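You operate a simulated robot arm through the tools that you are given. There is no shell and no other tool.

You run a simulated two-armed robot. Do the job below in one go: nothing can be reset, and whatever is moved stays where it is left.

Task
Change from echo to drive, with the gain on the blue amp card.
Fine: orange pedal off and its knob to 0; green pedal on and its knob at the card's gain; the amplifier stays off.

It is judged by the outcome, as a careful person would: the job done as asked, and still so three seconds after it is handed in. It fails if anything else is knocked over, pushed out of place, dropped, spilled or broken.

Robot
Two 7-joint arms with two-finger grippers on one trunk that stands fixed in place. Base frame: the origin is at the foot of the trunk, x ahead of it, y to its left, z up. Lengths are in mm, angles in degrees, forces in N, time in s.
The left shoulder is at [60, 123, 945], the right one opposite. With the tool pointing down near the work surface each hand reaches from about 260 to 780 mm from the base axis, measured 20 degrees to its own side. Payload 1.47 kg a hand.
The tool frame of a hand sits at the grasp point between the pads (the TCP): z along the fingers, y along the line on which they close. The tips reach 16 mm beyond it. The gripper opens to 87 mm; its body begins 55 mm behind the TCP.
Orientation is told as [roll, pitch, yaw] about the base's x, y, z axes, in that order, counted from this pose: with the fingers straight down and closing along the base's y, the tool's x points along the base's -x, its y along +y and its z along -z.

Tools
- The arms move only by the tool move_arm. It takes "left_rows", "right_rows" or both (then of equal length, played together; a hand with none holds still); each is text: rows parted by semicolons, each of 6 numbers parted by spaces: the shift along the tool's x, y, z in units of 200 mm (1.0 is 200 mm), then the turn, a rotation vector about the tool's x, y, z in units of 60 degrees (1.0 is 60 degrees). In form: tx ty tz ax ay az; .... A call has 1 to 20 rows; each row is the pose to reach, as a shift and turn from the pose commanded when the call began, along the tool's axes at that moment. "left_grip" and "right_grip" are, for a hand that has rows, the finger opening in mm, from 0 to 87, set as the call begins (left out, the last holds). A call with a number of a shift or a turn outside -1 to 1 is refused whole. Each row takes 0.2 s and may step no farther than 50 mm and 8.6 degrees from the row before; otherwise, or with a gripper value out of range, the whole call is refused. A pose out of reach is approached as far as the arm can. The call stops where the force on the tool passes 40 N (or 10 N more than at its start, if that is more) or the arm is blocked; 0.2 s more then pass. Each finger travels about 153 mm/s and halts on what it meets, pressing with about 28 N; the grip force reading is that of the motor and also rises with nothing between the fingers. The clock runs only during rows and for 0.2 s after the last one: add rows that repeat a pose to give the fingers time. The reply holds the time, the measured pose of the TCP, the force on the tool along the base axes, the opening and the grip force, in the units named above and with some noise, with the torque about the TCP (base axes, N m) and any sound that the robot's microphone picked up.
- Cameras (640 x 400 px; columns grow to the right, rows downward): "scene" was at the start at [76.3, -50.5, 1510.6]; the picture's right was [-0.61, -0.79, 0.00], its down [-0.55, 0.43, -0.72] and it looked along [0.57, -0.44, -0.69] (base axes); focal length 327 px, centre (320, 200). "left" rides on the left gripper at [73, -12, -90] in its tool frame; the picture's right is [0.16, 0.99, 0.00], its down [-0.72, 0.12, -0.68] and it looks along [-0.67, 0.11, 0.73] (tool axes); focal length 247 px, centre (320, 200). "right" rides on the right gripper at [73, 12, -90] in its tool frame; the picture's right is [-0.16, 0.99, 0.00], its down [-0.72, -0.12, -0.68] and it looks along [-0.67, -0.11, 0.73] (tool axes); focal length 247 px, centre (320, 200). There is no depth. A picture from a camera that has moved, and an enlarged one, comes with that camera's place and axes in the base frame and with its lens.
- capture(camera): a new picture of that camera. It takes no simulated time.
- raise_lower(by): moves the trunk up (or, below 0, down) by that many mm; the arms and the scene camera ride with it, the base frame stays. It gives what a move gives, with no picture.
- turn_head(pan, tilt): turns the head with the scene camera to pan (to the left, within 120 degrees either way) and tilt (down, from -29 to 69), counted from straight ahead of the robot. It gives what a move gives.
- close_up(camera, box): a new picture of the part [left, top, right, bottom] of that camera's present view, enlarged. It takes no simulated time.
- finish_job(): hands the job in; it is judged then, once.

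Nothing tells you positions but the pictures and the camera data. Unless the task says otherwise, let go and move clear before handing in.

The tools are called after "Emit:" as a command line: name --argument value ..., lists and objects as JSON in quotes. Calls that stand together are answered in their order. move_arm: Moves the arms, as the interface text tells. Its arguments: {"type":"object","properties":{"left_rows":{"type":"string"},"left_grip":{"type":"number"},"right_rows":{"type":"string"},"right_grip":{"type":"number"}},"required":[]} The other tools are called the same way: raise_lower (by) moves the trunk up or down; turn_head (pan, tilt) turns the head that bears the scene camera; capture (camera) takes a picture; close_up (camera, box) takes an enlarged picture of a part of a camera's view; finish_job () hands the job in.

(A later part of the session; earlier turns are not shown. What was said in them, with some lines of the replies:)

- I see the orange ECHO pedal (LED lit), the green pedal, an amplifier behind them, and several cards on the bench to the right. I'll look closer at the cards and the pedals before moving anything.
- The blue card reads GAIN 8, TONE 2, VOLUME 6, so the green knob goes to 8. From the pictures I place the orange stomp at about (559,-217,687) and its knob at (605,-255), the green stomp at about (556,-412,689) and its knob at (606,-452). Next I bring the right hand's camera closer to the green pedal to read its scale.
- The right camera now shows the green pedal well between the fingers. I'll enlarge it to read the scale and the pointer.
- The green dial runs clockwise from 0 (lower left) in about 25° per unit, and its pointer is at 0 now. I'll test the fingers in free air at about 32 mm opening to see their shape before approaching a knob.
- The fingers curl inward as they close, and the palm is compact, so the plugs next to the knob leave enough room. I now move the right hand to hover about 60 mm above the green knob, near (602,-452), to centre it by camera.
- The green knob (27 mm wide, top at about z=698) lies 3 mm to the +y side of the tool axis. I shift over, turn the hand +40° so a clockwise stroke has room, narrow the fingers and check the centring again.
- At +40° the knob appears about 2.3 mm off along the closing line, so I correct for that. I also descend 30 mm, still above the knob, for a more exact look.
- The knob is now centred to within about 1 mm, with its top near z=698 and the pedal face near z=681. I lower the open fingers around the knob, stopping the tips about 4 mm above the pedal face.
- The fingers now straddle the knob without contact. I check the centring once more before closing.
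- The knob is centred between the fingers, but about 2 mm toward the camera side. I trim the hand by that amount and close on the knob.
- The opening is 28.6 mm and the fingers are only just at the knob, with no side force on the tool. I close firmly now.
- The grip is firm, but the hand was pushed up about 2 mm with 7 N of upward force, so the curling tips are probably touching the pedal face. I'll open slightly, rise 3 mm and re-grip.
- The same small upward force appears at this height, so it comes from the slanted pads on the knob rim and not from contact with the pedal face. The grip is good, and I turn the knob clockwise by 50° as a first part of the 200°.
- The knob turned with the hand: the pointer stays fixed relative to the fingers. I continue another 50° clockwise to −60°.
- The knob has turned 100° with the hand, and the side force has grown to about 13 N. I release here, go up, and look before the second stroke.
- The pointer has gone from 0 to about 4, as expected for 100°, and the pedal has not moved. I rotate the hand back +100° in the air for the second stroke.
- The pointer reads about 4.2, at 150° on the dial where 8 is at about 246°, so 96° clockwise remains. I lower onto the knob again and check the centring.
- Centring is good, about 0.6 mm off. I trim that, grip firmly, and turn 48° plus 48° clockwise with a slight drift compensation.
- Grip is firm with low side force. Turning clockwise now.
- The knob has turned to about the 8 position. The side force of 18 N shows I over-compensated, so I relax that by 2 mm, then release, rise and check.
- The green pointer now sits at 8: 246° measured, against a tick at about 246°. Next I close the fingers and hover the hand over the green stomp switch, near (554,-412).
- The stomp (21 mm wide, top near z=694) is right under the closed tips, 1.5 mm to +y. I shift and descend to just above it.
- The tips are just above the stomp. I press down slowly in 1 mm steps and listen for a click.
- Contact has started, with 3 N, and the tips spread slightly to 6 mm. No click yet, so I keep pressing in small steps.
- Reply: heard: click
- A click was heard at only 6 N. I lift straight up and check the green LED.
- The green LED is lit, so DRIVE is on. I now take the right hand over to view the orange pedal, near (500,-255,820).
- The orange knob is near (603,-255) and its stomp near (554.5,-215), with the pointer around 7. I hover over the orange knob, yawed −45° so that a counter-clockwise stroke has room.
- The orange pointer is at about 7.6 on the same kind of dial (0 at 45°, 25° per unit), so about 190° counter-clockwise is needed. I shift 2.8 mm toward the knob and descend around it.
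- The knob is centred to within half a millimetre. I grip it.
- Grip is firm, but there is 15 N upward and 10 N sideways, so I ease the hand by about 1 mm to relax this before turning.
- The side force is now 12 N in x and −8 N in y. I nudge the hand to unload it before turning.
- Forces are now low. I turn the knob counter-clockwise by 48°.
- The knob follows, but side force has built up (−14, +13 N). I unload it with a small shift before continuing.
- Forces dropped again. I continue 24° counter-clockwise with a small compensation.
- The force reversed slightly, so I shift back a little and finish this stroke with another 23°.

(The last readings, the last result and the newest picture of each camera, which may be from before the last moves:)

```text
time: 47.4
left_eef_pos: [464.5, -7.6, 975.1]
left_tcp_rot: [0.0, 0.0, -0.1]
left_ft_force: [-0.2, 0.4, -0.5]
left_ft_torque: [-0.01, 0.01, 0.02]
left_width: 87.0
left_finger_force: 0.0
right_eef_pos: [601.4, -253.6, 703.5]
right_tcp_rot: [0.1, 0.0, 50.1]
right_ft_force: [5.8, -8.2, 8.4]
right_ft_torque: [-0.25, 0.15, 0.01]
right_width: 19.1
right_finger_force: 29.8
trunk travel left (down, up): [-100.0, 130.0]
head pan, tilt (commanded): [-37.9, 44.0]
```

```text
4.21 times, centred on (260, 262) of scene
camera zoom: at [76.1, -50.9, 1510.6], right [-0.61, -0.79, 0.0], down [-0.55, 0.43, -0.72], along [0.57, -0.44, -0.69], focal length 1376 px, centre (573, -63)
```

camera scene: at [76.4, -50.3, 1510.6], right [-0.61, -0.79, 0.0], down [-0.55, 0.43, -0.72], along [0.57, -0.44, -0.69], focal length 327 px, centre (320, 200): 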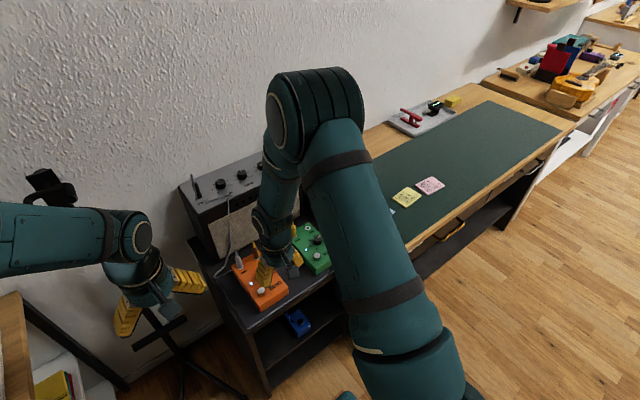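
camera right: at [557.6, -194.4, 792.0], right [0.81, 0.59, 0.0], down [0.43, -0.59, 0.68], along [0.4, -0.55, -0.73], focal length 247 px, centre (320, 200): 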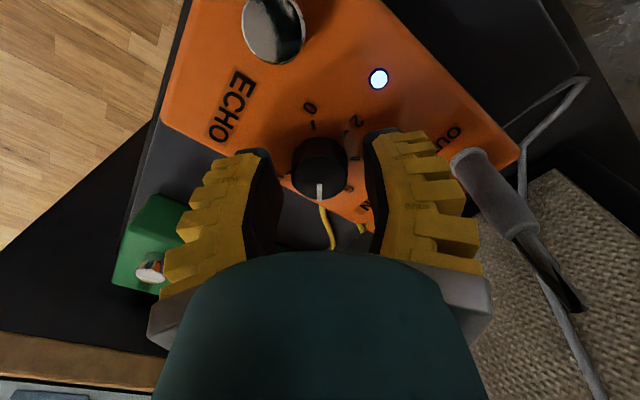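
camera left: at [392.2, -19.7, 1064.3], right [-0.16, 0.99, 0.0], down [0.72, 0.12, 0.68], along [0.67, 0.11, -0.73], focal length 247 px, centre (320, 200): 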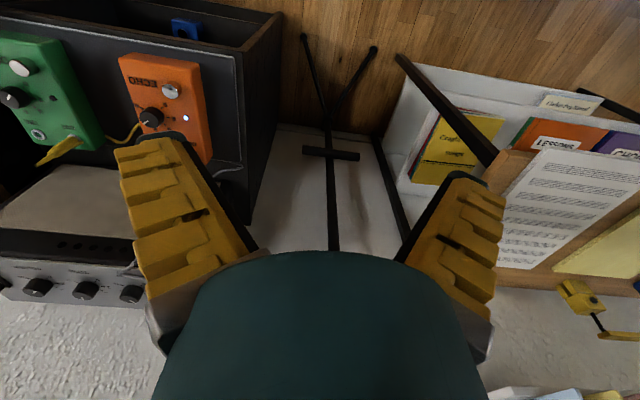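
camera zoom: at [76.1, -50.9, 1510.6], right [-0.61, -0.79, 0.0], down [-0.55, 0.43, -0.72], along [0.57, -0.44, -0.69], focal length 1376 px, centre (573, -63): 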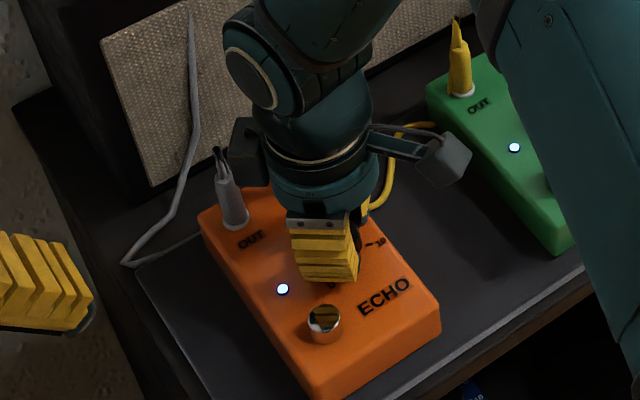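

The pointer turned 95° and should now be near 3.8. I release, rise and rotate back to −45° for the second stroke.

Emit:
move_arm --right_rows "0 0 0 0 0 0; 0 0 0 0 0 0; 0 0 -0.05 0 0 0; 0 0 -0.1 0 0 0; 0 0 -0.15 0 0 0; 0 0 -0.15 0 0 0" --right_grip 38

Emit:
move_arm --right_rows "0 0 0 0 0 0.14; 0 0 0 0 0 0.28; 0 0 0 0 0 0.42; 0 0 0 0 0 0.56; 0 0 0 0 0 0.7; 0 0 0 0 0 0.8"

Emit:
move_arm --right_rows "0 0 0 0 0 0.14; 0 0 0 0 0 0.28; 0 0 0 0 0 0.42; 0 0 0 0 0 0.56; 0 0 0 0 0 0.7; 0 0 0 0 0 0.783; 0 0 0 0 0 0.783; 0 0 0 0 0 0.783"

Emit:
close_up --camera "right" --box '[240, 90, 400, 190]'

Emit:
close_up --camera "scene" --box '[220, 215, 300, 310]'

```text
time: 48.8
left_eef_pos: [464.4, -8.9, 974.7]
left_tcp_rot: [0.0, 0.0, 0.0]
left_ft_force: [0.1, 0.6, -1.0]
left_ft_torque: [-0.01, 0.01, -0.01]
left_width: 87.2
left_finger_force: 0.1
right_eef_pos: [601.1, -255.0, 734.0]
right_tcp_rot: [0.1, 0.0, 50.0]
right_ft_force: [-0.4, 0.8, -0.5]
right_ft_torque: [0.0, 0.03, 0.02]
right_width: 43.9
right_finger_force: 4.2
trunk travel left (down, up): [-100.0, 130.0]
head pan, tilt (commanded): [-37.9, 44.0]
```

```text
time: 50.2
left_eef_pos: [464.0, -8.3, 973.8]
left_tcp_rot: [0.0, 0.0, 0.0]
left_ft_force: [0.0, 1.1, -0.1]
left_ft_torque: [-0.01, -0.01, 0.02]
left_width: 86.9
left_finger_force: 0.0
right_eef_pos: [601.7, -254.2, 733.3]
right_tcp_rot: [0.1, 0.0, 1.9]
right_ft_force: [0.0, 0.3, -0.4]
right_ft_torque: [0.0, -0.03, 0.0]
right_width: 43.7
right_finger_force: 4.1
trunk travel left (down, up): [-100.0, 130.0]
head pan, tilt (commanded): [-37.9, 44.0]
```

```text
time: 52.0
left_eef_pos: [464.3, -8.5, 974.9]
left_tcp_rot: [0.1, 0.0, 0.0]
left_ft_force: [0.0, 0.3, -0.5]
left_ft_torque: [0.0, -0.01, -0.01]
left_width: 87.1
left_finger_force: 0.1
right_eef_pos: [602.9, -254.1, 733.6]
right_tcp_rot: [0.0, 0.0, -45.0]
right_ft_force: [-0.4, -0.2, -0.3]
right_ft_torque: [0.03, -0.01, 0.02]
right_width: 43.7
right_finger_force: 4.7
trunk travel left (down, up): [-100.0, 130.0]
head pan, tilt (commanded): [-37.9, 44.0]
```

```text
4.00 times, centred on (320, 140) of right
camera zoom: at [558.7, -195.0, 822.3], right [0.81, 0.59, 0.0], down [0.43, -0.59, 0.68], along [0.4, -0.55, -0.73], focal length 988 px, centre (320, 440)
```

zoom: 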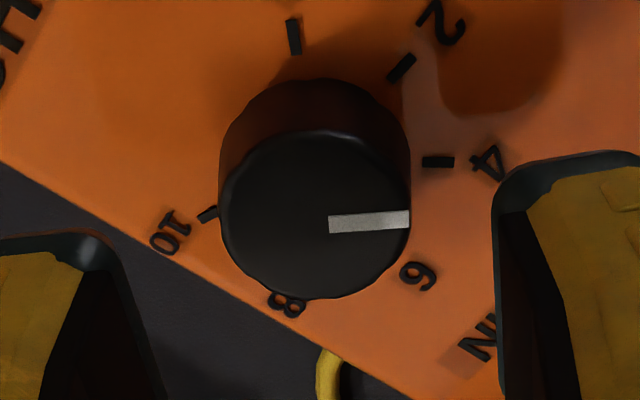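

```text
4.21 times, centred on (260, 262) of scene
camera zoom: at [76.3, -50.5, 1510.6], right [-0.61, -0.79, 0.0], down [-0.55, 0.43, -0.72], along [0.57, -0.44, -0.69], focal length 1376 px, centre (573, -63)
```

zoom: 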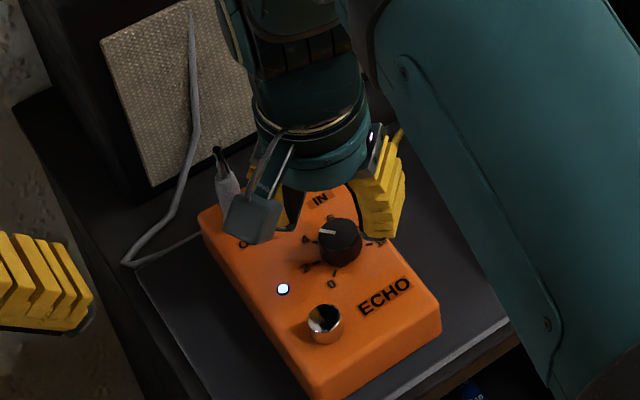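

The pointer is at about 3.7, which is 138° on the dial, so 93° counter-clockwise is left to reach 0. I descend with a 1 mm trim.

Emit:
move_arm --right_rows "0.005 -0.0027 0.04 0 0 0; 0.005 -0.0027 0.08 0 0 0; 0.005 -0.0027 0.12 0 0 0; 0.005 -0.0027 0.152 0 0 0; 0.005 -0.0027 0.152 0 0 0; 0.005 -0.0027 0.152 0 0 0"

Emit:
close_up --camera "right" --box '[240, 120, 400, 220]'

```text
time: 53.4
left_eef_pos: [465.0, -7.2, 974.2]
left_tcp_rot: [0.0, 0.0, 0.1]
left_ft_force: [-0.5, -0.5, -0.7]
left_ft_torque: [-0.01, 0.01, 0.03]
left_width: 87.2
left_finger_force: 0.0
right_eef_pos: [600.3, -253.7, 704.0]
right_tcp_rot: [0.0, 0.0, -44.9]
right_ft_force: [-0.6, 0.7, 0.0]
right_ft_torque: [0.02, 0.0, 0.02]
right_width: 43.7
right_finger_force: 4.2
trunk travel left (down, up): [-100.0, 130.0]
head pan, tilt (commanded): [-37.9, 44.0]
```

```text
4.00 times, centred on (320, 170) of right
camera zoom: at [557.3, -194.0, 792.2], right [0.81, 0.59, 0.0], down [0.43, -0.59, 0.68], along [0.4, -0.55, -0.73], focal length 988 px, centre (320, 320)
```

zoom: 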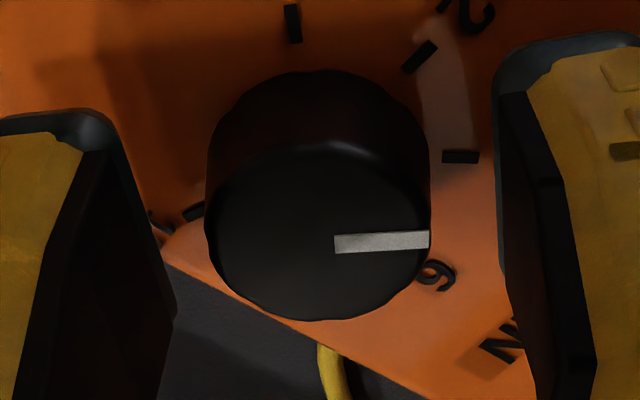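

Centring looks good; from the earlier stroke's trace I trim 1.3 mm forward, then grip.

Emit:
move_arm --right_rows "-0.0064 -0.001 0 0 0 0; -0.0064 -0.001 0 0 0 0; -0.0064 -0.001 0 0 0 0; -0.0064 -0.001 0 0 0 0" --right_grip 5

Emit:
close_up --camera "right" --box '[240, 120, 400, 220]'

```text
time: 54.4
left_eef_pos: [464.5, -8.2, 974.8]
left_tcp_rot: [0.0, 0.1, -0.1]
left_ft_force: [-0.6, -0.2, 0.0]
left_ft_torque: [-0.02, -0.01, -0.01]
left_width: 86.9
left_finger_force: 0.1
right_eef_pos: [600.7, -255.4, 704.1]
right_tcp_rot: [-0.1, -0.1, -45.0]
right_ft_force: [-2.9, -3.2, 8.4]
right_ft_torque: [-0.12, 0.0, -0.04]
right_width: 20.4
right_finger_force: 30.2
trunk travel left (down, up): [-100.0, 130.0]
head pan, tilt (commanded): [-37.9, 44.0]
```

```text
4.00 times, centred on (320, 170) of right
camera zoom: at [557.8, -195.3, 792.8], right [0.81, 0.59, 0.0], down [0.43, -0.59, 0.68], along [0.4, -0.55, -0.73], focal length 988 px, centre (320, 320)
```

zoom: 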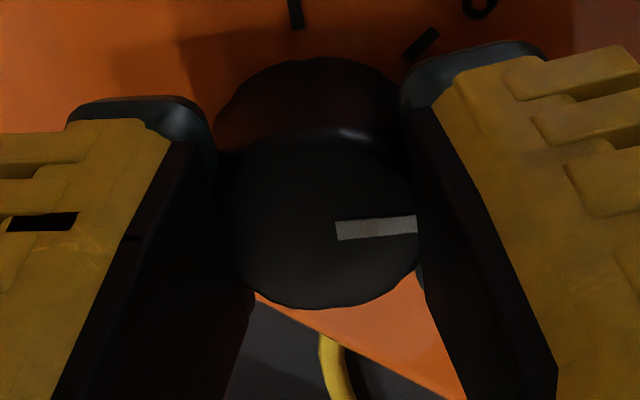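

Good grip with small forces. Turning counter-clockwise 46°.

Emit:
move_arm --right_rows "0.001 0.001 0 0 0 -0.13; 0.002 0.002 0 0 0 -0.26; 0.003 0.003 0 0 0 -0.39; 0.004 0.004 0 0 0 -0.52; 0.004 0.004 0 0 0 -0.65; 0.004 0.004 0 0 0 -0.767; 0.004 0.004 0 0 0 -0.767"

Emit:
close_up --camera "right" --box '[240, 120, 400, 220]'

```text
time: 56.0
left_eef_pos: [464.7, -8.5, 974.3]
left_tcp_rot: [0.1, -0.2, 0.0]
left_ft_force: [0.3, 0.1, 0.0]
left_ft_torque: [-0.02, 0.02, -0.01]
left_width: 87.3
left_finger_force: 0.0
right_eef_pos: [601.7, -256.4, 703.9]
right_tcp_rot: [-0.1, -0.1, 1.2]
right_ft_force: [-1.1, -15.0, 13.2]
right_ft_torque: [-0.13, -0.13, 0.02]
right_width: 19.8
right_finger_force: 29.4
trunk travel left (down, up): [-100.0, 130.0]
head pan, tilt (commanded): [-37.9, 44.0]
```

```text
4.00 times, centred on (320, 170) of right
camera zoom: at [528.0, -245.0, 792.7], right [0.14, 0.99, 0.0], down [0.72, -0.1, 0.68], along [0.68, -0.09, -0.73], focal length 988 px, centre (320, 320)
```

zoom: 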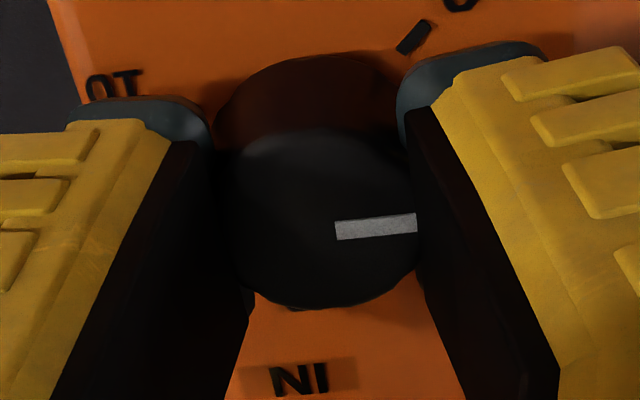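

The side force is −15 N in y, so I unload by about 2.5 mm and continue 22°.

Emit:
move_arm --right_rows "0 -0.006 -0.002 0 0 0; 0 -0.012 -0.004 0 0 0; 0 -0.012 -0.004 0 0 -0.125; 0 -0.012 -0.004 0 0 -0.25; 0 -0.012 -0.004 0 0 -0.367; 0 -0.012 -0.004 0 0 -0.367"

```text
time: 57.4
left_eef_pos: [465.7, -7.9, 973.9]
left_tcp_rot: [0.0, -0.1, 0.0]
left_ft_force: [0.5, -0.1, -0.2]
left_ft_torque: [0.01, 0.01, 0.04]
left_width: 86.9
left_finger_force: 0.1
right_eef_pos: [600.6, -255.3, 704.6]
right_tcp_rot: [0.2, 0.0, 23.2]
right_ft_force: [3.0, -2.0, 1.9]
right_ft_torque: [0.0, -0.29, -0.02]
right_width: 19.6
right_finger_force: 29.9
trunk travel left (down, up): [-100.0, 130.0]
head pan, tilt (commanded): [-37.9, 44.0]
```

Forces are low again. I turn the last 22° counter-clockwise.

Emit:
move_arm --right_rows "0 0 0 0 0 -0.125; 0 0 0 0 0 -0.25; 0 0 0 0 0 -0.367; 0 0 0 0 0 -0.367"

Emit:
close_up --camera "right" --box '[240, 120, 400, 220]'

Emit:
close_up --camera "scene" --box '[220, 215, 300, 310]'

```text
time: 58.4
left_eef_pos: [465.8, -7.5, 974.3]
left_tcp_rot: [0.0, -0.1, 0.1]
left_ft_force: [0.3, -0.5, 0.0]
left_ft_torque: [0.02, 0.01, -0.03]
left_width: 86.9
left_finger_force: 0.1
right_eef_pos: [601.0, -255.6, 704.6]
right_tcp_rot: [0.0, 0.1, 45.3]
right_ft_force: [0.5, 6.4, 2.8]
right_ft_torque: [0.08, -0.08, -0.03]
right_width: 19.2
right_finger_force: 30.2
trunk travel left (down, up): [-100.0, 130.0]
head pan, tilt (commanded): [-37.9, 44.0]
```

```text
4.00 times, centred on (320, 170) of right
camera zoom: at [541.8, -299.1, 793.2], right [-0.59, 0.81, 0.0], down [0.59, 0.43, 0.68], along [0.55, 0.4, -0.73], focal length 988 px, centre (320, 320)
```

zoom: 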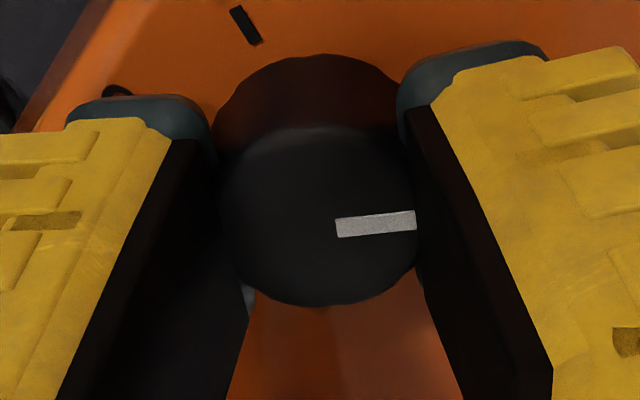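

```text
4.21 times, centred on (260, 262) of scene
camera zoom: at [76.1, -49.9, 1510.7], right [-0.61, -0.79, 0.0], down [-0.55, 0.43, -0.72], along [0.57, -0.44, -0.69], focal length 1376 px, centre (573, -63)
```

zoom: 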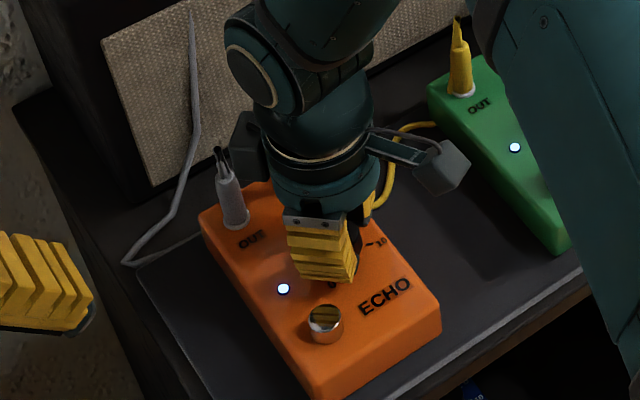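

The pointer should be at or very near 0. I release, rise and measure it against the 0 tick.

Emit:
move_arm --right_rows "0 0 0 0 0 0; 0 0 0 0 0 0; 0 0 -0.05 0 0 0; 0 0 -0.1 0 0 0; 0 0 -0.15 0 0 0; 0 0 -0.15 0 0 0" --right_grip 38

Emit:
close_up --camera "right" --box '[240, 90, 400, 190]'

Emit:
capture --camera "right"

```text
time: 59.8
left_eef_pos: [464.9, -7.7, 975.0]
left_tcp_rot: [0.1, 0.0, 0.0]
left_ft_force: [0.2, 0.1, -0.6]
left_ft_torque: [0.02, -0.02, 0.0]
left_width: 87.2
left_finger_force: 0.0
right_eef_pos: [602.3, -256.0, 735.0]
right_tcp_rot: [-0.1, 0.0, 45.1]
right_ft_force: [-0.7, -0.1, -0.1]
right_ft_torque: [0.0, -0.02, 0.0]
right_width: 43.9
right_finger_force: 4.3
trunk travel left (down, up): [-100.0, 130.0]
head pan, tilt (commanded): [-37.9, 44.0]
```

```text
4.00 times, centred on (320, 140) of right
camera zoom: at [542.1, -299.7, 823.8], right [-0.59, 0.81, 0.0], down [0.59, 0.43, 0.68], along [0.55, 0.4, -0.73], focal length 988 px, centre (320, 440)
```

zoom: 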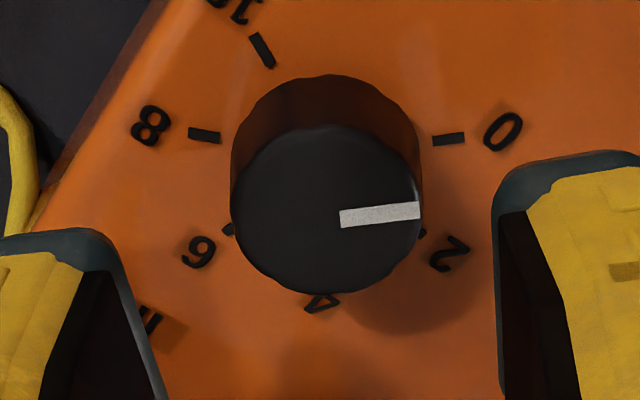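

```text
taken
camera right: at [542.1, -299.7, 823.8], right [-0.59, 0.81, 0.0], down [0.59, 0.43, 0.68], along [0.55, 0.4, -0.73], focal length 247 px, centre (320, 200)
```

right: 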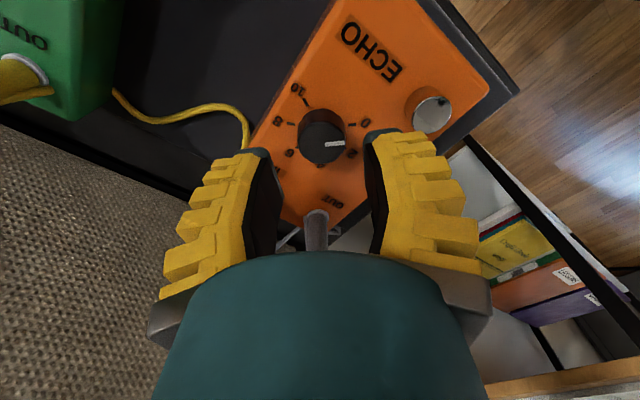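

The orange pointer now lies at 46° with the 0 tick at about 45°, so it is on 0. Next I close the fingers and move over the orange stomp, near (554,-215).

Emit:
move_arm --right_rows "0 0 -0.1 0 0 0; 0.004 0.05 -0.125 0 0 0.125; 0.009 0.1 -0.125 0 0 0.25; 0.013 0.155 -0.125 0 0 0.375; 0.018 0.21 -0.125 0 0 0.5; 0.022 0.265 -0.125 0 0 0.625; 0.026 0.317 -0.125 0 0 0.752; 0.026 0.317 -0.125 0 0 0.752; 0.026 0.317 -0.125 0 0 0.752" --right_grip 0

Emit:
close_up --camera "right" --box '[220, 60, 420, 185]'

Emit:
close_up --camera "scene" --box '[220, 215, 300, 310]'

```text
time: 61.8
left_eef_pos: [464.9, -7.6, 974.2]
left_tcp_rot: [-0.1, 0.0, 0.0]
left_ft_force: [0.5, -0.7, 1.0]
left_ft_torque: [0.0, -0.03, 0.01]
left_width: 86.9
left_finger_force: 0.0
right_eef_pos: [552.4, -214.5, 759.5]
right_tcp_rot: [0.0, 0.0, 0.0]
right_ft_force: [0.1, 0.2, -0.1]
right_ft_torque: [0.02, -0.02, 0.02]
right_width: 0.1
right_finger_force: 28.2
trunk travel left (down, up): [-100.0, 130.0]
head pan, tilt (commanded): [-37.9, 44.0]
```

```text
3.20 times, centred on (320, 122) of right
camera zoom: at [479.7, -203.5, 848.2], right [0.16, 0.99, 0.0], down [0.72, -0.12, 0.68], along [0.67, -0.11, -0.73], focal length 790 px, centre (320, 448)
```

zoom: 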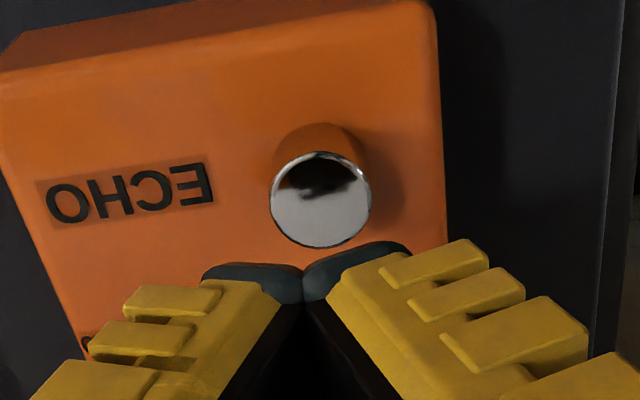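

```text
4.21 times, centred on (260, 262) of scene
camera zoom: at [76.3, -50.4, 1510.6], right [-0.61, -0.79, 0.0], down [-0.55, 0.43, -0.72], along [0.57, -0.44, -0.69], focal length 1376 px, centre (573, -63)
```

zoom: 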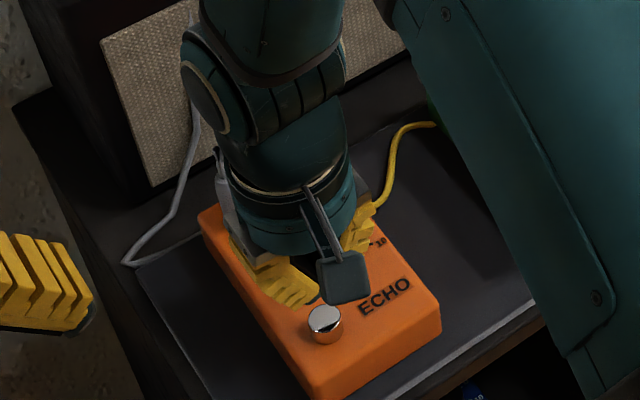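

The stomp is exactly under the closed tips. I descend to just above it, then press slowly.

Emit:
move_arm --right_rows "0 0 0.06 0 0 0; 0 0 0.12 0 0 0; 0 0 0.18 0 0 0; 0 0 0.22 0 0 0; 0 0 0.22 0 0 0"

Emit:
move_arm --right_rows "0 0 0.01 0 0 0; 0 0 0.02 0 0 0; 0 0 0.025 0 0 0; 0 0 0.03 0 0 0; 0 0 0.035 0 0 0; 0 0 0.04 0 0 0; 0 0 0.045 0 0 0; 0 0 0.05 0 0 0"

```text
time: 63.0
left_eef_pos: [464.7, -8.7, 974.5]
left_tcp_rot: [0.0, 0.0, 0.0]
left_ft_force: [0.5, 0.1, 0.6]
left_ft_torque: [0.02, -0.03, 0.0]
left_width: 86.8
left_finger_force: 0.1
right_eef_pos: [553.6, -216.2, 716.9]
right_tcp_rot: [0.0, 0.0, 0.0]
right_ft_force: [-0.2, 0.2, 0.4]
right_ft_torque: [0.02, 0.0, 0.02]
right_width: 0.0
right_finger_force: 28.1
trunk travel left (down, up): [-100.0, 130.0]
head pan, tilt (commanded): [-37.9, 44.0]
```

```text
time: 64.8
left_eef_pos: [464.3, -8.6, 973.5]
left_tcp_rot: [0.0, 0.1, 0.0]
left_ft_force: [0.4, 0.5, -1.1]
left_ft_torque: [-0.03, -0.01, -0.02]
left_width: 86.9
left_finger_force: 0.1
right_eef_pos: [554.2, -214.3, 706.6]
right_tcp_rot: [0.0, 0.1, -0.1]
right_ft_force: [1.7, 0.1, 3.2]
right_ft_torque: [0.0, -0.03, 0.0]
right_width: 6.0
right_finger_force: 28.8
trunk travel left (down, up): [-100.0, 130.0]
head pan, tilt (commanded): [-37.9, 44.0]
```

Same light contact as on the green one, 3 N and no click yet. I press 4 mm further.

Emit:
move_arm --right_rows "0 0 0.005 0 0 0; 0 0 0.01 0 0 0; 0 0 0.015 0 0 0; 0 0 0.02 0 0 0"

```text
time: 65.8
left_eef_pos: [464.2, -8.1, 975.4]
left_tcp_rot: [0.1, 0.0, 0.0]
left_ft_force: [-0.5, 0.7, 0.4]
left_ft_torque: [0.0, 0.03, -0.01]
left_width: 87.0
left_finger_force: 0.1
right_eef_pos: [553.8, -214.9, 702.9]
right_tcp_rot: [0.0, -0.1, 0.1]
right_ft_force: [-0.3, -1.9, 12.4]
right_ft_torque: [-0.03, -0.06, 0.1]
right_width: 5.7
right_finger_force: 28.4
trunk travel left (down, up): [-100.0, 130.0]
head pan, tilt (commanded): [-37.9, 44.0]
heard: click
```

A click was heard. I lift straight up and back away to look at both pedals.

Emit:
move_arm --right_rows "0 0 -0.05 0 0 0; 0 0 -0.15 0 0 0; 0 0 -0.3 0 0 0; 0.1 0 -0.45 0 0 0; 0.25 0 -0.6 0 0 0; 0.45 0 -0.7 0 0 0; 0.6 0 -0.8 0 0 0; 0.6 0 -0.8 0 0 0"

Emit:
capture --camera "scene"

Emit:
close_up --camera "scene" --box '[228, 245, 292, 310]'

Emit:
close_up --camera "scene" --box '[280, 215, 344, 280]'

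Emit:
capture --camera "right"

```text
time: 67.6
left_eef_pos: [466.2, -7.8, 974.6]
left_tcp_rot: [0.0, -0.1, 0.0]
left_ft_force: [-0.2, 0.3, -0.1]
left_ft_torque: [-0.04, 0.02, 0.03]
left_width: 86.9
left_finger_force: 0.0
right_eef_pos: [433.1, -216.9, 863.2]
right_tcp_rot: [0.0, -0.1, 0.0]
right_ft_force: [-0.7, 0.1, 0.6]
right_ft_torque: [0.0, 0.01, 0.01]
right_width: 0.1
right_finger_force: 27.9
trunk travel left (down, up): [-100.0, 130.0]
head pan, tilt (commanded): [-37.9, 44.0]
```

```text
taken
camera scene: at [76.8, -50.6, 1510.5], right [-0.61, -0.79, 0.0], down [-0.55, 0.43, -0.72], along [0.57, -0.44, -0.69], focal length 327 px, centre (320, 200)
```

scene: 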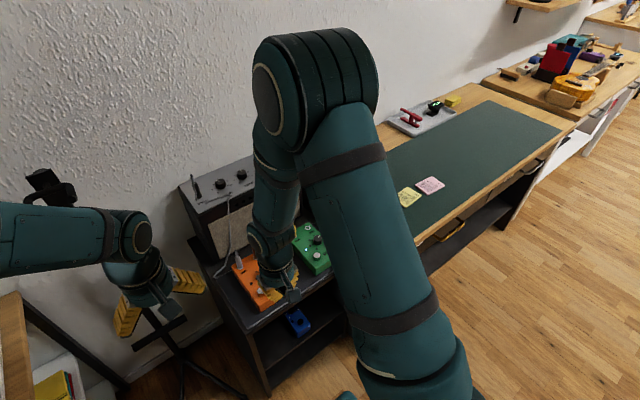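

```text
6.15 times, centred on (260, 278) of scene
camera zoom: at [76.8, -50.6, 1510.5], right [-0.61, -0.79, 0.0], down [-0.55, 0.43, -0.72], along [0.57, -0.44, -0.69], focal length 2011 px, centre (689, -277)
```

zoom: 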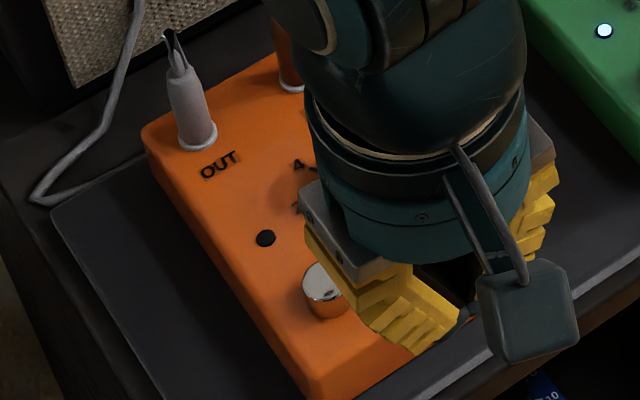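

```text
6.15 times, centred on (312, 248) of scene
camera zoom: at [76.8, -50.6, 1510.5], right [-0.61, -0.79, 0.0], down [-0.55, 0.43, -0.72], along [0.57, -0.44, -0.69], focal length 2011 px, centre (369, -92)
```

zoom: 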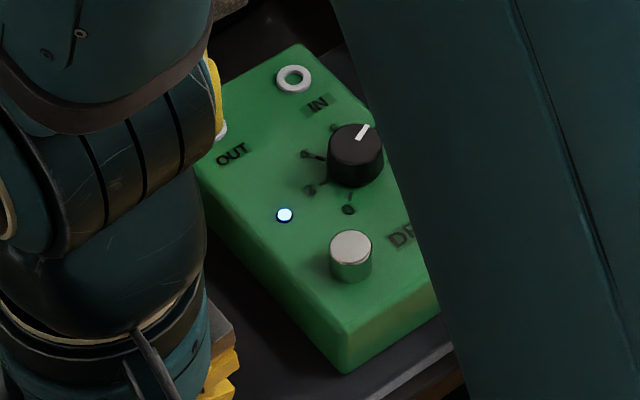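

```text
taken
camera right: at [358.4, -204.5, 951.3], right [0.16, 0.99, 0.0], down [0.72, -0.12, 0.68], along [0.67, -0.11, -0.73], focal length 247 px, centre (320, 200)
```

right: 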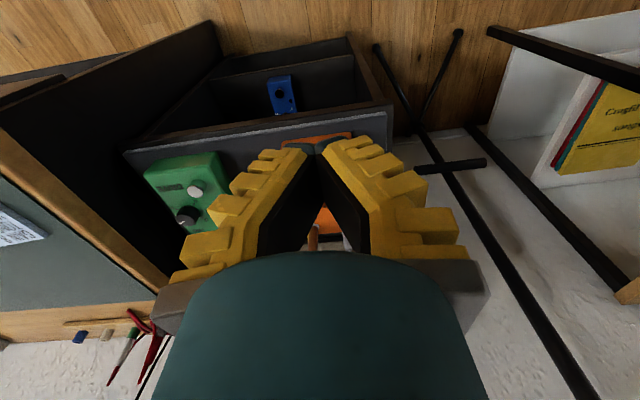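

The orange LED is off and the green LED is on. I move the right arm back near its start place to get a clear view of both pedals.

Emit:
move_arm --right_rows "0.05 0 -0.2 0 0 0; 0.1 -0.1 -0.4 0 0 0; 0.15 -0.25 -0.55 0 0 0; 0.2 -0.45 -0.65 0 0 0; 0.25 -0.65 -0.68 0 0 0; 0.3 -0.85 -0.68 0 0 0; 0.35 -0.98 -0.68 0 0 0; 0.35 -0.98 -0.68 0 0 0" --right_grip 60

Emit:
move_arm --right_rows "0.02 -0.2 0 0 0 0; 0.04 -0.4 0 0 0 0; 0.05 -0.51 0 0 0 0; 0.05 -0.51 0 0 0 0"

Emit:
capture --camera "scene"

Emit:
close_up --camera "scene" --box '[228, 245, 292, 310]'

Emit:
close_up --camera "scene" --box '[280, 215, 344, 280]'

Emit:
close_up --camera "scene" --box '[220, 210, 350, 310]'

Emit:
capture --camera "right"

Emit:
capture --camera "left"

```text
time: 69.4
left_eef_pos: [464.7, -8.4, 974.3]
left_tcp_rot: [0.0, 0.1, 0.0]
left_ft_force: [0.3, 0.7, 0.2]
left_ft_torque: [0.0, 0.01, -0.02]
left_width: 87.0
left_finger_force: 0.0
right_eef_pos: [362.7, -411.3, 995.9]
right_tcp_rot: [0.0, -0.1, -0.1]
right_ft_force: [-0.6, 0.3, 0.0]
right_ft_torque: [-0.01, -0.03, -0.03]
right_width: 64.7
right_finger_force: 3.0
trunk travel left (down, up): [-100.0, 130.0]
head pan, tilt (commanded): [-37.9, 44.0]
```

```text
time: 70.4
left_eef_pos: [465.6, -8.2, 975.1]
left_tcp_rot: [0.0, -0.1, 0.0]
left_ft_force: [0.1, 0.0, -0.2]
left_ft_torque: [0.01, -0.01, -0.02]
left_width: 87.1
left_finger_force: 0.1
right_eef_pos: [353.5, -511.2, 995.3]
right_tcp_rot: [0.0, 0.0, 0.0]
right_ft_force: [-0.4, 0.6, -0.4]
right_ft_torque: [-0.01, 0.0, -0.02]
right_width: 64.8
right_finger_force: 3.0
trunk travel left (down, up): [-100.0, 130.0]
head pan, tilt (commanded): [-37.9, 44.0]
```

```text
taken
camera scene: at [76.3, -50.4, 1510.6], right [-0.61, -0.79, 0.0], down [-0.55, 0.43, -0.72], along [0.57, -0.44, -0.69], focal length 327 px, centre (320, 200)
```

scene: 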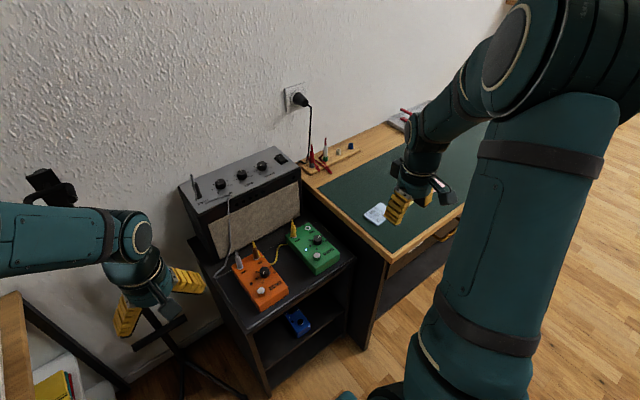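

```text
6.15 times, centred on (260, 278) of scene
camera zoom: at [76.3, -50.4, 1510.6], right [-0.61, -0.79, 0.0], down [-0.55, 0.43, -0.72], along [0.57, -0.44, -0.69], focal length 2011 px, centre (689, -277)
```

zoom: 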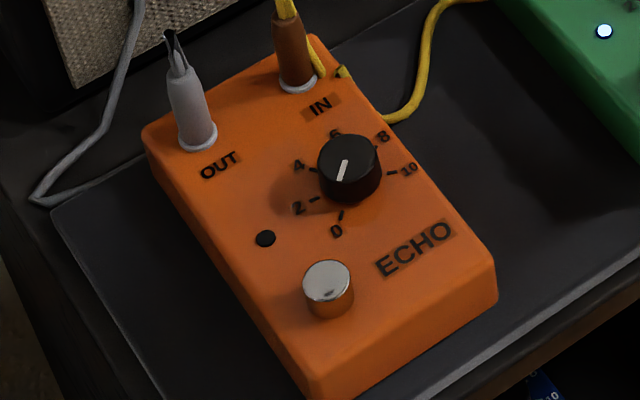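

```text
6.15 times, centred on (312, 248) of scene
camera zoom: at [76.3, -50.4, 1510.6], right [-0.61, -0.79, 0.0], down [-0.55, 0.43, -0.72], along [0.57, -0.44, -0.69], focal length 2011 px, centre (369, -92)
```

zoom: 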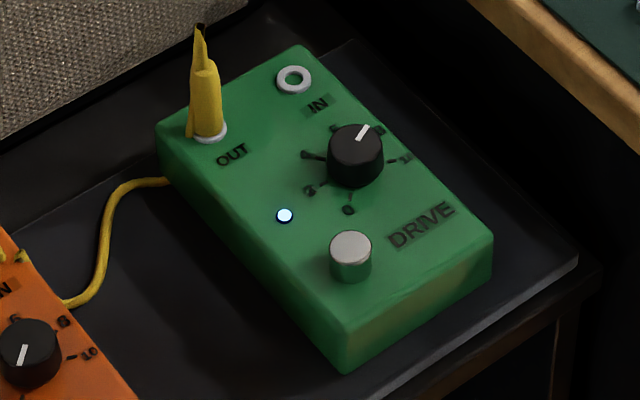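

```text
4.00 times, centred on (285, 260) of scene
camera zoom: at [76.3, -50.4, 1510.6], right [-0.61, -0.79, 0.0], down [-0.55, 0.43, -0.72], along [0.57, -0.44, -0.69], focal length 1307 px, centre (460, -40)
```

zoom: 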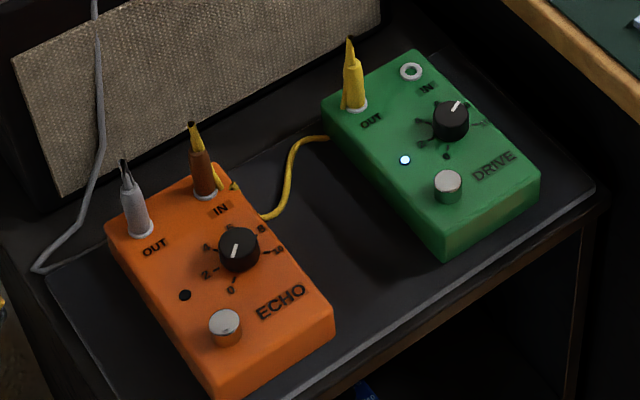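

```text
taken
camera right: at [280.5, -500.9, 1083.4], right [0.16, 0.99, 0.0], down [0.72, -0.12, 0.68], along [0.67, -0.11, -0.73], focal length 247 px, centre (320, 200)
```

right: 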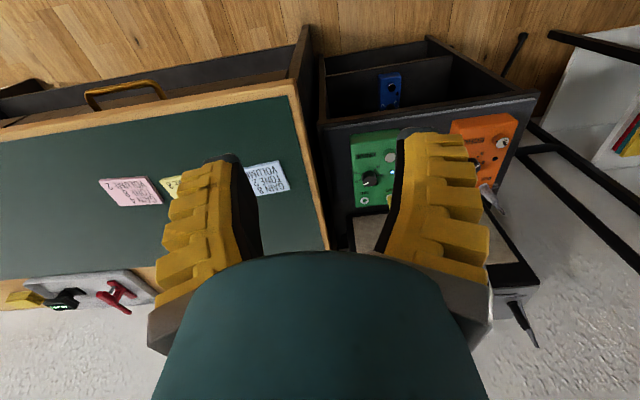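

```text
taken
camera left: at [392.3, -19.6, 1064.3], right [-0.16, 0.99, 0.0], down [0.72, 0.12, 0.68], along [0.67, 0.11, -0.73], focal length 247 px, centre (320, 200)
```

left: 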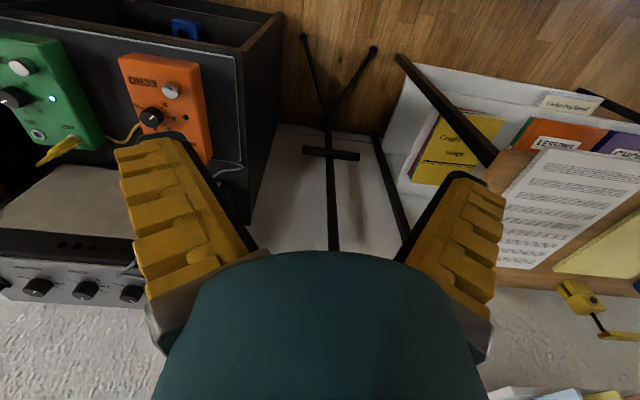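

Both pedals are in their original places. I zoom in on each knob from the scene camera to confirm the pointer readings.

Emit:
close_up --camera "scene" --box '[324, 228, 352, 248]'

Emit:
close_up --camera "scene" --box '[303, 229, 331, 249]'

Emit:
close_up --camera "scene" --box '[250, 262, 278, 284]'

Emit:
close_up --camera "right" --box '[345, 155, 405, 215]'

Emit:
close_up --camera "left" --box '[110, 50, 220, 140]'

```text
16.00 times, centred on (338, 238) of scene
camera zoom: at [76.3, -50.4, 1510.6], right [-0.61, -0.79, 0.0], down [-0.55, 0.43, -0.72], along [0.57, -0.44, -0.69], focal length 5229 px, centre (32, -408)
```

zoom: 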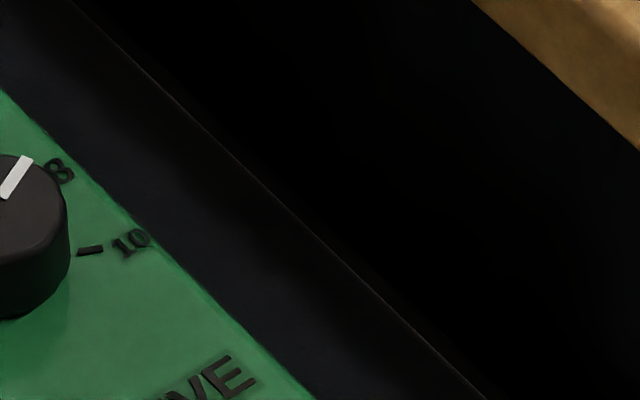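

```text
16.00 times, centred on (317, 239) of scene
camera zoom: at [76.3, -50.4, 1510.6], right [-0.61, -0.79, 0.0], down [-0.55, 0.43, -0.72], along [0.57, -0.44, -0.69], focal length 5229 px, centre (368, -424)
```

zoom: 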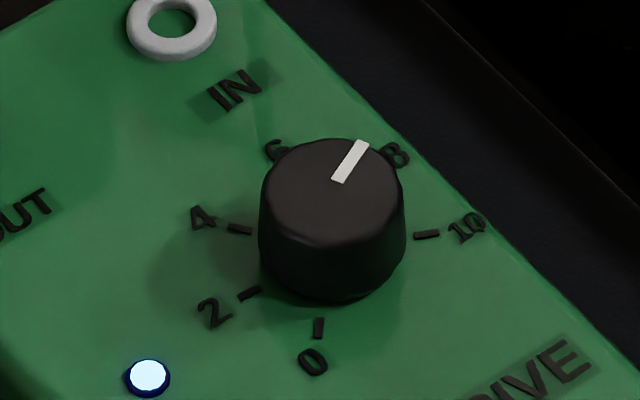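

```text
16.00 times, centred on (264, 273) of scene
camera zoom: at [76.3, -50.4, 1510.6], right [-0.61, -0.79, 0.0], down [-0.55, 0.43, -0.72], along [0.57, -0.44, -0.69], focal length 5229 px, centre (1216, -968)
```

zoom: 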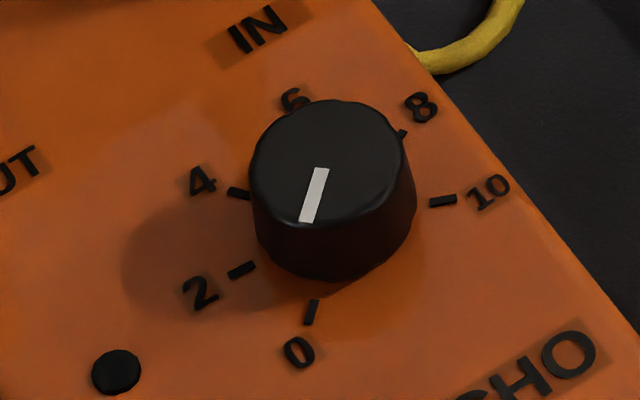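

```text
6.67 times, centred on (375, 185) of right
camera zoom: at [280.5, -500.9, 1083.4], right [0.16, 0.99, 0.0], down [0.72, -0.12, 0.68], along [0.67, -0.11, -0.73], focal length 1646 px, centre (-47, 300)
```

zoom: 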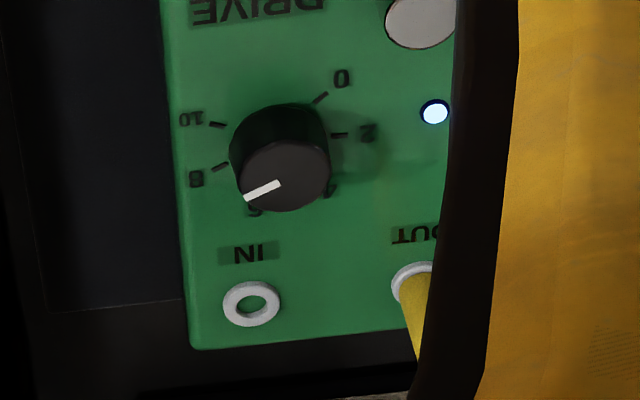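

```text
4.44 times, centred on (165, 95) of left
camera zoom: at [392.3, -19.6, 1064.3], right [-0.16, 0.99, 0.0], down [0.72, 0.12, 0.68], along [0.67, 0.11, -0.73], focal length 1098 px, centre (1009, 667)
```

zoom: 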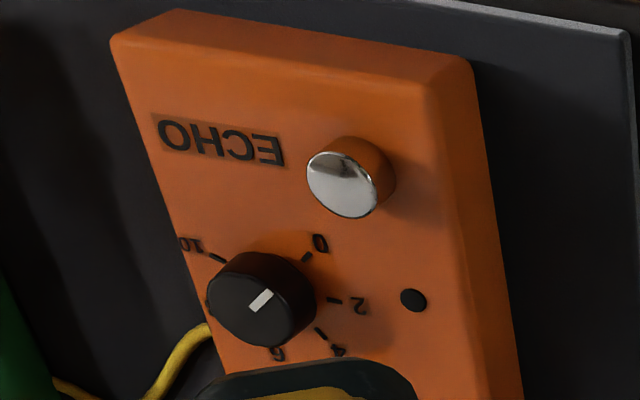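

Green reads 8: the pointer lines up with the 8 tick in two views. Orange reads close to 0, and I take one tighter look at that pointer and at the amplifier switch.

Emit:
close_up --camera "scene" --box '[258, 267, 272, 282]'

Emit:
close_up --camera "scene" --box '[170, 140, 330, 260]'

```text
16.00 times, centred on (265, 274) of scene
camera zoom: at [76.3, -50.4, 1510.6], right [-0.61, -0.79, 0.0], down [-0.55, 0.43, -0.72], along [0.57, -0.44, -0.69], focal length 5229 px, centre (1200, -992)
```

zoom: 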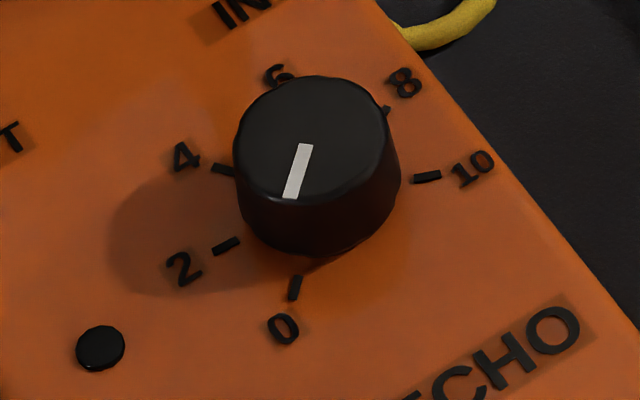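

```text
3.33 times, centred on (250, 200) of scene
camera zoom: at [76.3, -50.4, 1510.6], right [-0.61, -0.79, 0.0], down [-0.55, 0.43, -0.72], along [0.57, -0.44, -0.69], focal length 1089 px, centre (553, 200)
```

zoom: 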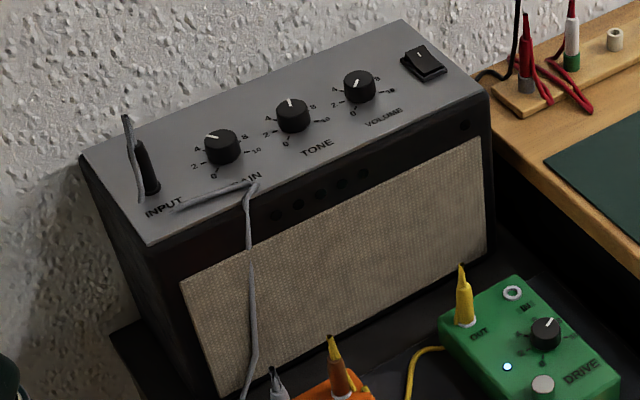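

All checks agree: the orange ECHO pedal is off (LED dark) with its knob on 0, and the green DRIVE pedal is on (LED lit) with its knob on 8. The amplifier is untouched and off, and both hands are clear, so I hand in.

Emit:
finish_job

```text
The job is handed in.
```

The change from echo to drive is done and handed in, with the gain of 8 from the blue card.

- **Orange ECHO pedal:** it is off, with its LED dark, and its knob is on 0.
- **Green DRIVE pedal:** it is on, with its LED lit, and its knob is on 8. The pointer lined up with the 8 mark in two camera views.
- **Amplifier:** I did not touch it, and its switch and knobs look the same as at the start.

Both pedals look to be in their original places, and the cables and cards were not disturbed. The right arm is back near its start, and the left arm never moved.
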